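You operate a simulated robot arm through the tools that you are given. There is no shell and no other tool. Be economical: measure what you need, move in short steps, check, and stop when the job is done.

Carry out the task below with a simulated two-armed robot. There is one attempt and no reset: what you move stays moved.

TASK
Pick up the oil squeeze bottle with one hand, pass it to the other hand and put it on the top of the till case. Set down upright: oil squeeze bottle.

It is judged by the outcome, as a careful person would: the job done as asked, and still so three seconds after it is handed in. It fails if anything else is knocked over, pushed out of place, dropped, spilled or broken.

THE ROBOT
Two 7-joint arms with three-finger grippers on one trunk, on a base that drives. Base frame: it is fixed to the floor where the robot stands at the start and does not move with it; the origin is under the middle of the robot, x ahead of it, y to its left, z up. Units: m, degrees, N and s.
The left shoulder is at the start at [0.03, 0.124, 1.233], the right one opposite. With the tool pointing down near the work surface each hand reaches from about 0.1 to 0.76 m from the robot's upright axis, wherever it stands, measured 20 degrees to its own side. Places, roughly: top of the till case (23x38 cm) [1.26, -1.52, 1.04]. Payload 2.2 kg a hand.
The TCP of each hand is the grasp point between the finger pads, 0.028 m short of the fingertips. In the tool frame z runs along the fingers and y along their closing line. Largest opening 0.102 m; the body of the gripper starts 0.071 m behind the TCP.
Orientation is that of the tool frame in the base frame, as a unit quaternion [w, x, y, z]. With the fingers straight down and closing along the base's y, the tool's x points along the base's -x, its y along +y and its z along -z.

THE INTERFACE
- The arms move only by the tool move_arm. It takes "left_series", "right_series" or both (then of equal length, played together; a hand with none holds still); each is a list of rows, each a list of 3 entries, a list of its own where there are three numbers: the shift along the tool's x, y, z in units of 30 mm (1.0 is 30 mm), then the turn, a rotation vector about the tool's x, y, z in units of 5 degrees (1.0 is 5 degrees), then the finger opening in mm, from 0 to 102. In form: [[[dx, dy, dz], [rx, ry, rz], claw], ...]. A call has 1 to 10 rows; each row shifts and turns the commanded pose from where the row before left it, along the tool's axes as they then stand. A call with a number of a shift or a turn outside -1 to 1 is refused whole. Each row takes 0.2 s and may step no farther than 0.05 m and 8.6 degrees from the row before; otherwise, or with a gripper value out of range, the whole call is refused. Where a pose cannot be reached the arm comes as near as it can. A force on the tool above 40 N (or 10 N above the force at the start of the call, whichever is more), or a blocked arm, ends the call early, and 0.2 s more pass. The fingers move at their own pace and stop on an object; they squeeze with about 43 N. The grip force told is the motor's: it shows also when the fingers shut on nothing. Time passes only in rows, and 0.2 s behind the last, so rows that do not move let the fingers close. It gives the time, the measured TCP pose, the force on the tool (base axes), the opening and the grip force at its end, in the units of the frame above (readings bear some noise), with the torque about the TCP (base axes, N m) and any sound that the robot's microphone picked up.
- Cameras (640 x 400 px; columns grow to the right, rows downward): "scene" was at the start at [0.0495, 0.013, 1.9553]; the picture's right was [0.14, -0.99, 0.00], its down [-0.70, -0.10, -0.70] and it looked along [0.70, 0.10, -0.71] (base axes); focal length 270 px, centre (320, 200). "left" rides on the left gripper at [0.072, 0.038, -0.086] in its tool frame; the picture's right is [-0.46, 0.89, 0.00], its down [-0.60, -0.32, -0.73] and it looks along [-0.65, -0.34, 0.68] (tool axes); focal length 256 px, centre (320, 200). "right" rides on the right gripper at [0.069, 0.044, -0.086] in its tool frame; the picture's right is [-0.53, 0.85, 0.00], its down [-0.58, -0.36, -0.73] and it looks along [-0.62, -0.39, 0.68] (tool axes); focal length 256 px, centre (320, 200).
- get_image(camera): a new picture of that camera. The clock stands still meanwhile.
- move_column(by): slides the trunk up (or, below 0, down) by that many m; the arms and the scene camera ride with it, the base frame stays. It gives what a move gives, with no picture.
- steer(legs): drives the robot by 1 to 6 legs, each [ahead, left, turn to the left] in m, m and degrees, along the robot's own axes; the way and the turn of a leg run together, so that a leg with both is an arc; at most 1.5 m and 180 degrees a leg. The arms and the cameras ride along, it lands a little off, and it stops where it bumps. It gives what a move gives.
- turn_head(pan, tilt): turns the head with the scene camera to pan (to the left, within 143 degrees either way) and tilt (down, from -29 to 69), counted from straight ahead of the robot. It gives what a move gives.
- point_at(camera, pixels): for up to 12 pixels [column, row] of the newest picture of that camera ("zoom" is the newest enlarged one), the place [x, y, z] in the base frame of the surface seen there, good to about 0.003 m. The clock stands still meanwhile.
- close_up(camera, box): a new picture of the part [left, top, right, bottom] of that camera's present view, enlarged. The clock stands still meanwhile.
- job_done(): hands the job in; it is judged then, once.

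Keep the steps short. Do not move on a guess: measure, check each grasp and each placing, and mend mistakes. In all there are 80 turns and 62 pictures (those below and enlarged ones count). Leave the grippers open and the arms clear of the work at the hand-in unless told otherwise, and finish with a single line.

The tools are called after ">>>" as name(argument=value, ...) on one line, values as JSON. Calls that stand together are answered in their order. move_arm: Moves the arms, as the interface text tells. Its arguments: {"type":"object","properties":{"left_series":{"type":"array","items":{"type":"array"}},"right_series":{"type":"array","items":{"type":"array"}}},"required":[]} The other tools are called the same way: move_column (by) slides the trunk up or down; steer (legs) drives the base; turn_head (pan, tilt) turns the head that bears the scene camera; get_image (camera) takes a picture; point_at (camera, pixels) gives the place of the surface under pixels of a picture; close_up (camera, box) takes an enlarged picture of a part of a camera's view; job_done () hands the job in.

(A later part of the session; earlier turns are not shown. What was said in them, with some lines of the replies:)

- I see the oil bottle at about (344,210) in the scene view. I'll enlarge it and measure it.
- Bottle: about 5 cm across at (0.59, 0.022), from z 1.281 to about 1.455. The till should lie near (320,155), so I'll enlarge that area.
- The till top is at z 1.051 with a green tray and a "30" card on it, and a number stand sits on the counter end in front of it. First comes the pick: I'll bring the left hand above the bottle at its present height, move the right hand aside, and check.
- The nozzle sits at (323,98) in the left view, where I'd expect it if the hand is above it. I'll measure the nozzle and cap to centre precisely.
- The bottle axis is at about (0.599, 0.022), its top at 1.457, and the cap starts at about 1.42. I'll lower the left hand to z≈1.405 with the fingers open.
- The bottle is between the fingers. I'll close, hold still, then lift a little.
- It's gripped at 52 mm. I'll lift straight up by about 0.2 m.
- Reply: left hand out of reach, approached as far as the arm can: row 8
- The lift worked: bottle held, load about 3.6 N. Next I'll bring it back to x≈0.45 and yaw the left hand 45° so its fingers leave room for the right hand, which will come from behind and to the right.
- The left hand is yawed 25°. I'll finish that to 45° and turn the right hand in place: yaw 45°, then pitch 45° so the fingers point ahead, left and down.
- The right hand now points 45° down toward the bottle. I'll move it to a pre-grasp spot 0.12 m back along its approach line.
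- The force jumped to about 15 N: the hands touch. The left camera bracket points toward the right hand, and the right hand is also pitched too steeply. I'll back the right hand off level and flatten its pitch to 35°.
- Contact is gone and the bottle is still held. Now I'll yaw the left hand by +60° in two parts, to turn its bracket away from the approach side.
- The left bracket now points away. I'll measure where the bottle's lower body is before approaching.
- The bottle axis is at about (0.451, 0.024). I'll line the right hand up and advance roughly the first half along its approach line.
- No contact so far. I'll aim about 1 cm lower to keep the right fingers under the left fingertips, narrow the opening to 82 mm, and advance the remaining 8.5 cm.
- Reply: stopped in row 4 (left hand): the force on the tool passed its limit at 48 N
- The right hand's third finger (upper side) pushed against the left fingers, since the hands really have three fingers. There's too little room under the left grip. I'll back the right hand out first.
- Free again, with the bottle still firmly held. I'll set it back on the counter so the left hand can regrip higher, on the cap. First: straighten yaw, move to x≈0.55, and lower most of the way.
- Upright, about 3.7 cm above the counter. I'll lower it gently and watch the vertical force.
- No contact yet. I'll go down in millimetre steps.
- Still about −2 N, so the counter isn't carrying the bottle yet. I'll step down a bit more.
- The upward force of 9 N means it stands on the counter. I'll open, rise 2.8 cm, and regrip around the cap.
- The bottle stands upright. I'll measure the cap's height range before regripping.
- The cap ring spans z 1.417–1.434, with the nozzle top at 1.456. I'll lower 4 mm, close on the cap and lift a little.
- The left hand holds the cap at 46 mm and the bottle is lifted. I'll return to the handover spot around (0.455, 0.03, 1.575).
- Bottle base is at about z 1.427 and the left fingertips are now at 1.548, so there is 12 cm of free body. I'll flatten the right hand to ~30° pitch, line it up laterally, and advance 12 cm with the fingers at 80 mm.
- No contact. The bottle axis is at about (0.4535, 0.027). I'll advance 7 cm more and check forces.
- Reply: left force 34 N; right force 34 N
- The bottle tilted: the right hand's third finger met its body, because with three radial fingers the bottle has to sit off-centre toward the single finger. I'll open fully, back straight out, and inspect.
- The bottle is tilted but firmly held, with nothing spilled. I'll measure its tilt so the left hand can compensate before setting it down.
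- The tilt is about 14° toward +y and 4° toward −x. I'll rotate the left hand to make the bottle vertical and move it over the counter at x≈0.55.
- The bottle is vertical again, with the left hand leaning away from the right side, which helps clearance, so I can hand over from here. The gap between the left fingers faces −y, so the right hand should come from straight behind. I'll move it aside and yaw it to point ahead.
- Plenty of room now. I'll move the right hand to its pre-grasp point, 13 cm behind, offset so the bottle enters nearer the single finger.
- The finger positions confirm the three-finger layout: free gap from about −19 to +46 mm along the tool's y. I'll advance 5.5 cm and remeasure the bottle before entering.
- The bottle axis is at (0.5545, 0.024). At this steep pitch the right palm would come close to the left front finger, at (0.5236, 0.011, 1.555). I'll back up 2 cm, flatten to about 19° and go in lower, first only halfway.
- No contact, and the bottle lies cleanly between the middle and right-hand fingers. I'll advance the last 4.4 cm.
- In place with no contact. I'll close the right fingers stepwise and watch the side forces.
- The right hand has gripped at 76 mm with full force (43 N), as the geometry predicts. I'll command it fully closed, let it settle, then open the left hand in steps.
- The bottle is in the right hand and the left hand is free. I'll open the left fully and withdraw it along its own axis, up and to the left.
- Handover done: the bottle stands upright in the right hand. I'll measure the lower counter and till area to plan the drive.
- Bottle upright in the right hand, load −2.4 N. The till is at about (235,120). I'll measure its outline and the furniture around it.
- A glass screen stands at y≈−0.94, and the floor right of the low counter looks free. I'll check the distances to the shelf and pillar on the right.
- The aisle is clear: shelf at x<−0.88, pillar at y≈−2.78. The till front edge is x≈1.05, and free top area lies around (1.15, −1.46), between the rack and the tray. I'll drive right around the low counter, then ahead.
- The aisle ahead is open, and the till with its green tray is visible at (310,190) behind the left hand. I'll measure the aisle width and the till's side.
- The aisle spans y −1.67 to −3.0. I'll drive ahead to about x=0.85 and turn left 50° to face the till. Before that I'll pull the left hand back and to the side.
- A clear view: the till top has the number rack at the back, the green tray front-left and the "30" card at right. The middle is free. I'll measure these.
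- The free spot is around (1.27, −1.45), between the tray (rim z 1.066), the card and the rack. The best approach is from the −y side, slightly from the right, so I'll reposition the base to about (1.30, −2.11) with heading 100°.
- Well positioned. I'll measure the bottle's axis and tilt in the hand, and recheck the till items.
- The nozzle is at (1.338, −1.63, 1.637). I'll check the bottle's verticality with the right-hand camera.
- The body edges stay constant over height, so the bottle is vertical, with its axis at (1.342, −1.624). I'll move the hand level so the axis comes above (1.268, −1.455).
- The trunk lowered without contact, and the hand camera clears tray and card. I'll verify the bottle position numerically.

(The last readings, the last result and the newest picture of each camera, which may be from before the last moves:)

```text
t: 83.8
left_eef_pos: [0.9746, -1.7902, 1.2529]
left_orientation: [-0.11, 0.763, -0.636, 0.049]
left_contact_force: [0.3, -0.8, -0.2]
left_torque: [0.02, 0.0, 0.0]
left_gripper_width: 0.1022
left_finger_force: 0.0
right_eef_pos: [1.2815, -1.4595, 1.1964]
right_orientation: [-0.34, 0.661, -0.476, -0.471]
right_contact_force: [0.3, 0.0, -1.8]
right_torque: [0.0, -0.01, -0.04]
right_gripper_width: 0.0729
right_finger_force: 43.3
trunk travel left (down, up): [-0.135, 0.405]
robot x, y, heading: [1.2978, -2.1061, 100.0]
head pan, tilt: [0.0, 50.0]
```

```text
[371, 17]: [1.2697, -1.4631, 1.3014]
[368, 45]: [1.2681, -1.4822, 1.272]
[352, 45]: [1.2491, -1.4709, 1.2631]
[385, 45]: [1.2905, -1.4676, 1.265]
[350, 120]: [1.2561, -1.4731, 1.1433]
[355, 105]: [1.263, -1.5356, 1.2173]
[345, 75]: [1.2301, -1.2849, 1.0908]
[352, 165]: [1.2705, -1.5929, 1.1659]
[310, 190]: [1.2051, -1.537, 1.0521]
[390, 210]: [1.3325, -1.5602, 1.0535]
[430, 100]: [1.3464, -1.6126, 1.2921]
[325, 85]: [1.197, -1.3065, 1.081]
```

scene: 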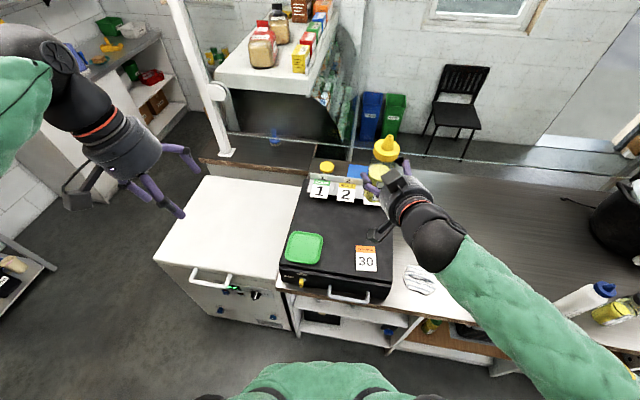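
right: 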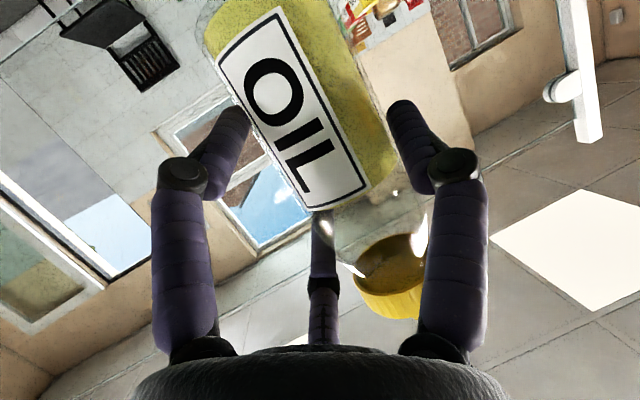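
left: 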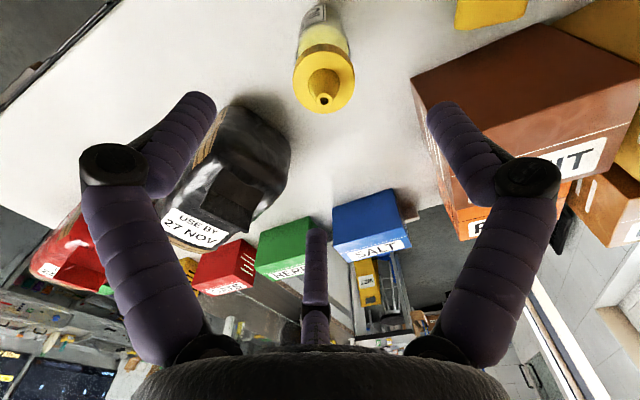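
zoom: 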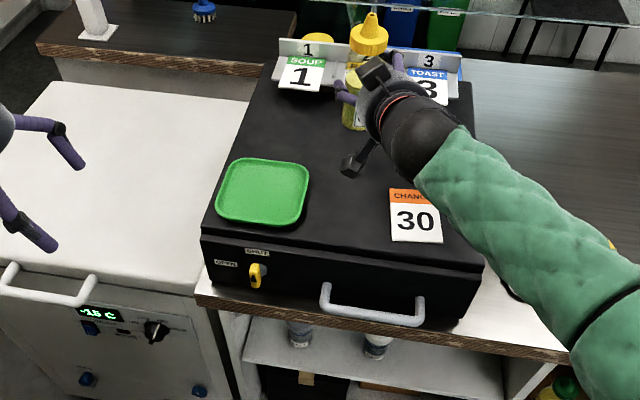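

The base is at about z 1.127, roughly 7.5 cm above the top. I'll lower the trunk 6.5 cm and then take small hand steps.

>>> move_column(by=-0.065)

>>> move_arm(right_series=[[[0.095, 0, 0.032], [0, 0, 0], 0], [[0.063, 0, 0.022], [0, 0, 0], 0], [[0, 0, 0], [0, 0, 0], 0]])

```text
t: 84.9
left_eef_pos: [0.9755, -1.7895, 1.1892]
left_orientation: [-0.111, 0.762, -0.636, 0.05]
left_contact_force: [-0.1, -0.2, -0.3]
left_torque: [0.0, 0.02, -0.04]
left_gripper_width: 0.1019
left_finger_force: 0.1
right_eef_pos: [1.2814, -1.4604, 1.1325]
right_orientation: [-0.34, 0.661, -0.476, -0.47]
right_contact_force: [-0.1, -1.4, -2.0]
right_torque: [-0.02, -0.06, -0.01]
right_gripper_width: 0.0732
right_finger_force: 43.2
trunk travel left (down, up): [-0.07, 0.47]
robot x, y, heading: [1.2955, -2.1021, 99.9]
head pan, tilt: [0.0, 50.0]
```

```text
t: 85.7
left_eef_pos: [0.9739, -1.7891, 1.1897]
left_orientation: [-0.111, 0.762, -0.636, 0.049]
left_contact_force: [0.7, 0.3, 0.9]
left_torque: [0.0, 0.05, -0.03]
left_gripper_width: 0.102
left_finger_force: 0.2
right_eef_pos: [1.2819, -1.4599, 1.1279]
right_orientation: [-0.34, 0.66, -0.477, -0.471]
right_contact_force: [0.2, -1.1, -2.1]
right_torque: [0.0, -0.06, 0.01]
right_gripper_width: 0.0729
right_finger_force: 43.6
trunk travel left (down, up): [-0.07, 0.47]
robot x, y, heading: [1.2943, -2.1071, 100.2]
head pan, tilt: [0.0, 50.0]
```

No contact yet (−2 N). I'll keep going in 2 mm steps.

>>> move_arm(right_series=[[[0.063, 0, 0.022], [0, 0, 0], 0], [[0.063, 0, 0.022], [0, 0, 0], 0], [[0, 0, 0], [0, 0, 0], 0]])

>>> move_arm(right_series=[[[0.05, 0, 0.017], [0, 0, 0], 0], [[0, 0, 0], [0, 0, 0], 0]])

```text
t: 86.5
left_eef_pos: [0.9749, -1.7913, 1.1901]
left_orientation: [-0.111, 0.762, -0.637, 0.049]
left_contact_force: [-0.4, -0.2, -0.3]
left_torque: [0.01, 0.01, 0.02]
left_gripper_width: 0.1021
left_finger_force: 0.1
right_eef_pos: [1.2803, -1.4597, 1.126]
right_orientation: [-0.342, 0.659, -0.476, -0.472]
right_contact_force: [-2.7, -0.2, 11.3]
right_torque: [-0.12, 0.21, -0.09]
right_gripper_width: 0.073
right_finger_force: 42.9
trunk travel left (down, up): [-0.07, 0.47]
robot x, y, heading: [1.2955, -2.1055, 100.4]
head pan, tilt: [0.0, 50.0]
```

```text
t: 87.1
left_eef_pos: [0.9741, -1.7913, 1.1899]
left_orientation: [-0.11, 0.763, -0.635, 0.049]
left_contact_force: [-0.2, -0.3, 0.2]
left_torque: [0.03, -0.01, 0.06]
left_gripper_width: 0.1018
left_finger_force: 0.1
right_eef_pos: [1.2811, -1.4599, 1.126]
right_orientation: [-0.342, 0.658, -0.475, -0.473]
right_contact_force: [-4.2, 4.7, 23.0]
right_torque: [-0.04, 0.27, -0.07]
right_gripper_width: 0.0731
right_finger_force: 43.4
trunk travel left (down, up): [-0.07, 0.47]
robot x, y, heading: [1.2984, -2.1017, 100.2]
head pan, tilt: [0.0, 50.0]
```

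It touched down at TCP z 1.126, and the push rose to 23 N. I'll ease up about 2 mm and look.

>>> move_arm(right_series=[[[-0.06, 0, -0.02], [0, 0, 0], 0], [[0, 0, 0], [0, 0, 0], 0]])

>>> close_up(camera="scene", box=[260, 80, 420, 240])

>>> point_at(camera="zoom", pixels=[[320, 60], [320, 110], [300, 110], [345, 110], [300, 190], [290, 230], [290, 160]])

```text
t: 87.7
left_eef_pos: [0.9733, -1.7918, 1.1905]
left_orientation: [-0.11, 0.763, -0.635, 0.048]
left_contact_force: [0.0, 0.0, -0.2]
left_torque: [0.01, 0.0, -0.01]
left_gripper_width: 0.1017
left_finger_force: 0.0
right_eef_pos: [1.2812, -1.4606, 1.1257]
right_orientation: [-0.341, 0.659, -0.476, -0.472]
right_contact_force: [-1.3, 4.9, 23.0]
right_torque: [-0.02, 0.18, -0.05]
right_gripper_width: 0.073
right_finger_force: 42.5
trunk travel left (down, up): [-0.07, 0.47]
robot x, y, heading: [1.2933, -2.1037, 99.8]
head pan, tilt: [0.0, 50.0]
```

```text
2.50 times, centred on (340, 160) of scene
```

zoom: 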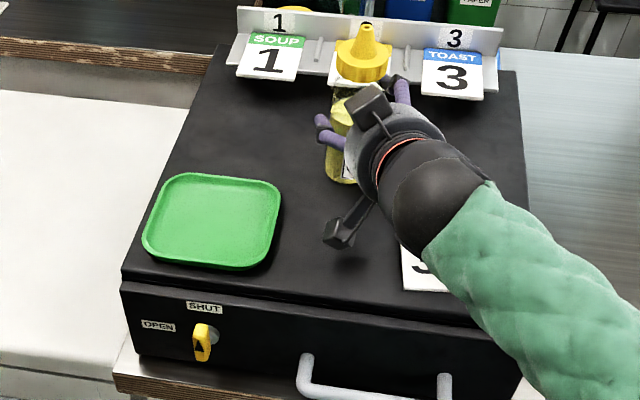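

```text
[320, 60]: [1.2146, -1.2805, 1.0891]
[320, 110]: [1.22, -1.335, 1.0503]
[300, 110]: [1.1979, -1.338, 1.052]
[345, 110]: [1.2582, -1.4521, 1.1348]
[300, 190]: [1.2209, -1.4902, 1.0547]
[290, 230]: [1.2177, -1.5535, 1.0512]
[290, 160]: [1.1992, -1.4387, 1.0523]
```

The bottle stands upright on the till, clear of rack, tray and card. It still pushes 23 N, so I'll ease up a bit more before opening.

>>> move_arm(right_series=[[[-0.05, 0, -0.017], [0, 0, 0], 0], [[0, 0, 0], [0, 0, 0], 0]])

```text
t: 88.3
left_eef_pos: [0.9735, -1.7918, 1.1899]
left_orientation: [-0.111, 0.762, -0.636, 0.05]
left_contact_force: [1.1, -0.4, 0.1]
left_torque: [0.01, 0.02, -0.02]
left_gripper_width: 0.1022
left_finger_force: 0.2
right_eef_pos: [1.2829, -1.4598, 1.1253]
right_orientation: [-0.34, 0.66, -0.475, -0.471]
right_contact_force: [-2.0, 4.7, 19.8]
right_torque: [-0.02, 0.15, -0.05]
right_gripper_width: 0.073
right_finger_force: 43.1
trunk travel left (down, up): [-0.07, 0.47]
robot x, y, heading: [1.2961, -2.1025, 99.9]
head pan, tilt: [0.0, 50.0]
```

>>> move_arm(right_series=[[[-0.06, 0, -0.02], [0, 0, 0], 0], [[-0.03, 0, -0.01], [0, 0, 0], 0], [[0, 0, 0], [0, 0, 0], 0]])

```text
t: 89.1
left_eef_pos: [0.9748, -1.7905, 1.1893]
left_orientation: [-0.11, 0.762, -0.636, 0.05]
left_contact_force: [0.3, 0.3, -0.4]
left_torque: [0.03, 0.02, 0.01]
left_gripper_width: 0.1021
left_finger_force: 0.0
right_eef_pos: [1.2812, -1.4609, 1.1252]
right_orientation: [-0.34, 0.661, -0.477, -0.47]
right_contact_force: [0.6, 2.5, 7.7]
right_torque: [-0.02, -0.1, 0.0]
right_gripper_width: 0.0733
right_finger_force: 42.9
trunk travel left (down, up): [-0.07, 0.47]
robot x, y, heading: [1.2967, -2.1056, 100.0]
head pan, tilt: [0.0, 50.0]
```

Only about 8 N is left. I'll open the fingers gradually.

>>> move_arm(right_series=[[[0, 0, 0], [0, 0, 0], 76], [[0, 0, 0], [0, 0, 0], 82], [[0, 0, 0], [0, 0, 0], 90], [[0, 0, 0], [0, 0, 0], 100], [[0, 0, 0], [0, 0, 0], 102]])

>>> get_image(camera="right")

```text
t: 90.3
left_eef_pos: [0.9748, -1.7892, 1.1902]
left_orientation: [-0.111, 0.762, -0.636, 0.049]
left_contact_force: [0.0, 0.5, -0.3]
left_torque: [-0.01, -0.02, 0.04]
left_gripper_width: 0.1019
left_finger_force: 0.1
right_eef_pos: [1.2803, -1.4598, 1.1284]
right_orientation: [-0.339, 0.661, -0.476, -0.47]
right_contact_force: [0.8, 0.0, -0.3]
right_torque: [-0.01, -0.01, 0.02]
right_gripper_width: 0.102
right_finger_force: 0.1
trunk travel left (down, up): [-0.07, 0.47]
robot x, y, heading: [1.2927, -2.1026, 100.0]
head pan, tilt: [0.0, 50.0]
```

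```text
4 pictures are left
```

right: 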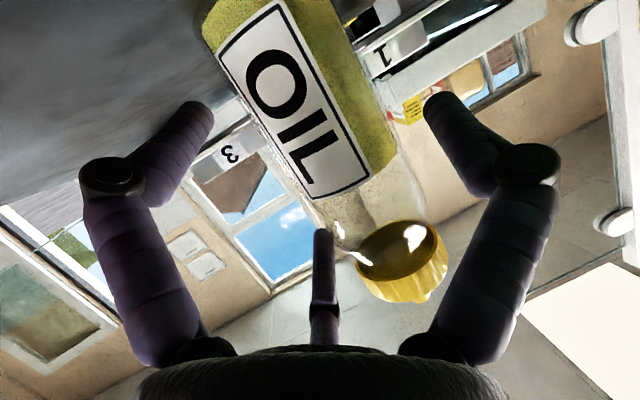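

The bottle stands free. It's about 3 mm from the middle finger, so I'll shift the hand 4 mm away from it and retreat straight back along the tool axis.

>>> move_arm(right_series=[[[0, -0.12, 0], [0, 0, 0], 102], [[0, 0, -0.3], [0, 0, 0], 102], [[0, 0, -0.5], [0, 0, 0], 102], [[0, 0, -0.6], [0, 0, 0], 102], [[0, 0, -0.7], [0, 0, 0], 102], [[0, 0, -0.8], [0, 0, 0], 102], [[0, 0, -0.9], [0, 0, 0], 102], [[0, 0, -0.9], [0, 0, 0], 102]])

>>> get_image(camera="scene")

```text
t: 92.1
left_eef_pos: [0.9745, -1.7897, 1.1899]
left_orientation: [-0.111, 0.762, -0.636, 0.049]
left_contact_force: [-0.5, -0.7, -0.2]
left_torque: [0.01, 0.01, -0.02]
left_gripper_width: 0.102
left_finger_force: 0.1
right_eef_pos: [1.3261, -1.5876, 1.1729]
right_orientation: [-0.34, 0.66, -0.476, -0.47]
right_contact_force: [1.1, 0.3, -0.5]
right_torque: [0.0, -0.02, -0.02]
right_gripper_width: 0.1021
right_finger_force: 0.1
trunk travel left (down, up): [-0.07, 0.47]
robot x, y, heading: [1.2955, -2.1032, 100.1]
head pan, tilt: [0.0, 50.0]
```

```text
3 pictures are left
```

scene: 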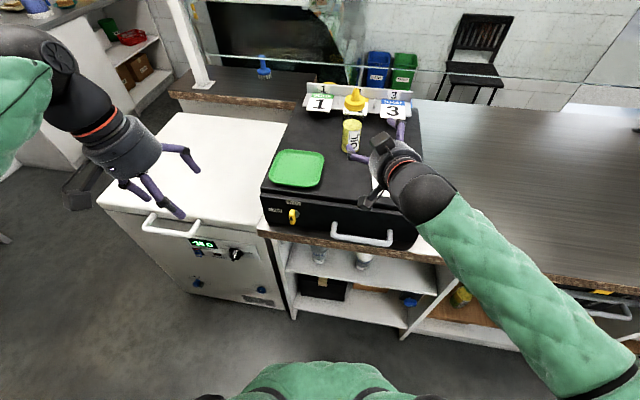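

The bottle stands upright on the till and nothing else has moved. I'll raise the right hand with the trunk, draw it back, and take a final look.

>>> move_arm(right_series=[[[-0.5, 0, -0.8], [0, 0, 0], 102], [[-0.5, 0, -0.8], [0, 0, 0], 102], [[-0.5, 0, -0.8], [0, 0, 0], 102]])

>>> move_column(by=0.2)

>>> close_up(camera="scene", box=[220, 80, 440, 300])

```text
t: 92.9
left_eef_pos: [0.9745, -1.7904, 1.1894]
left_orientation: [-0.111, 0.762, -0.636, 0.049]
left_contact_force: [-0.2, 0.2, -0.8]
left_torque: [-0.02, -0.03, -0.02]
left_gripper_width: 0.1021
left_finger_force: 0.0
right_eef_pos: [1.3449, -1.636, 1.2386]
right_orientation: [-0.34, 0.661, -0.476, -0.471]
right_contact_force: [-0.2, 0.6, 0.3]
right_torque: [-0.02, -0.02, 0.01]
right_gripper_width: 0.102
right_finger_force: 0.0
trunk travel left (down, up): [-0.07, 0.47]
robot x, y, heading: [1.2922, -2.1047, 100.1]
head pan, tilt: [0.0, 50.0]
```

```text
t: 95.1
left_eef_pos: [0.9738, -1.7903, 1.3901]
left_orientation: [-0.111, 0.762, -0.636, 0.05]
left_contact_force: [0.2, -0.5, 0.0]
left_torque: [-0.01, 0.0, 0.01]
left_gripper_width: 0.1018
left_finger_force: 0.1
right_eef_pos: [1.3437, -1.6364, 1.4387]
right_orientation: [-0.339, 0.661, -0.476, -0.471]
right_contact_force: [0.1, -0.2, 0.3]
right_torque: [0.01, -0.01, -0.01]
right_gripper_width: 0.1018
right_finger_force: 0.1
trunk travel left (down, up): [-0.27, 0.27]
robot x, y, heading: [1.2986, -2.1057, 100.0]
head pan, tilt: [0.0, 50.0]
```

```text
1.82 times, centred on (330, 190) of scene
```

zoom: 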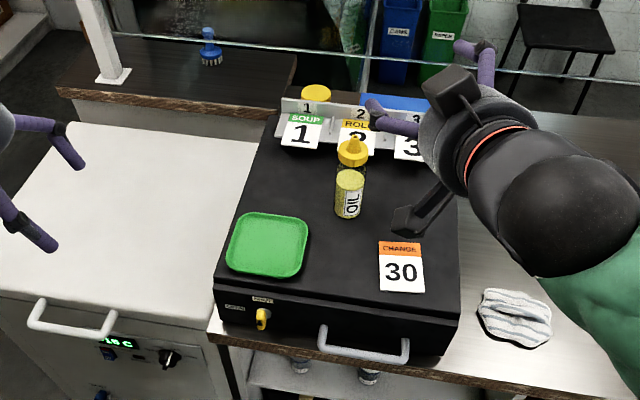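

The bottle stands upright and free on the till top. The tray, card and rack are undisturbed, and both grippers are open and clear. Handing in.

>>> job_done()

```text
The job is handed in.
```

The oil squeeze bottle was picked up by the left hand, passed to the right hand in the air, and set down upright on top of the till case, with nothing else disturbed.
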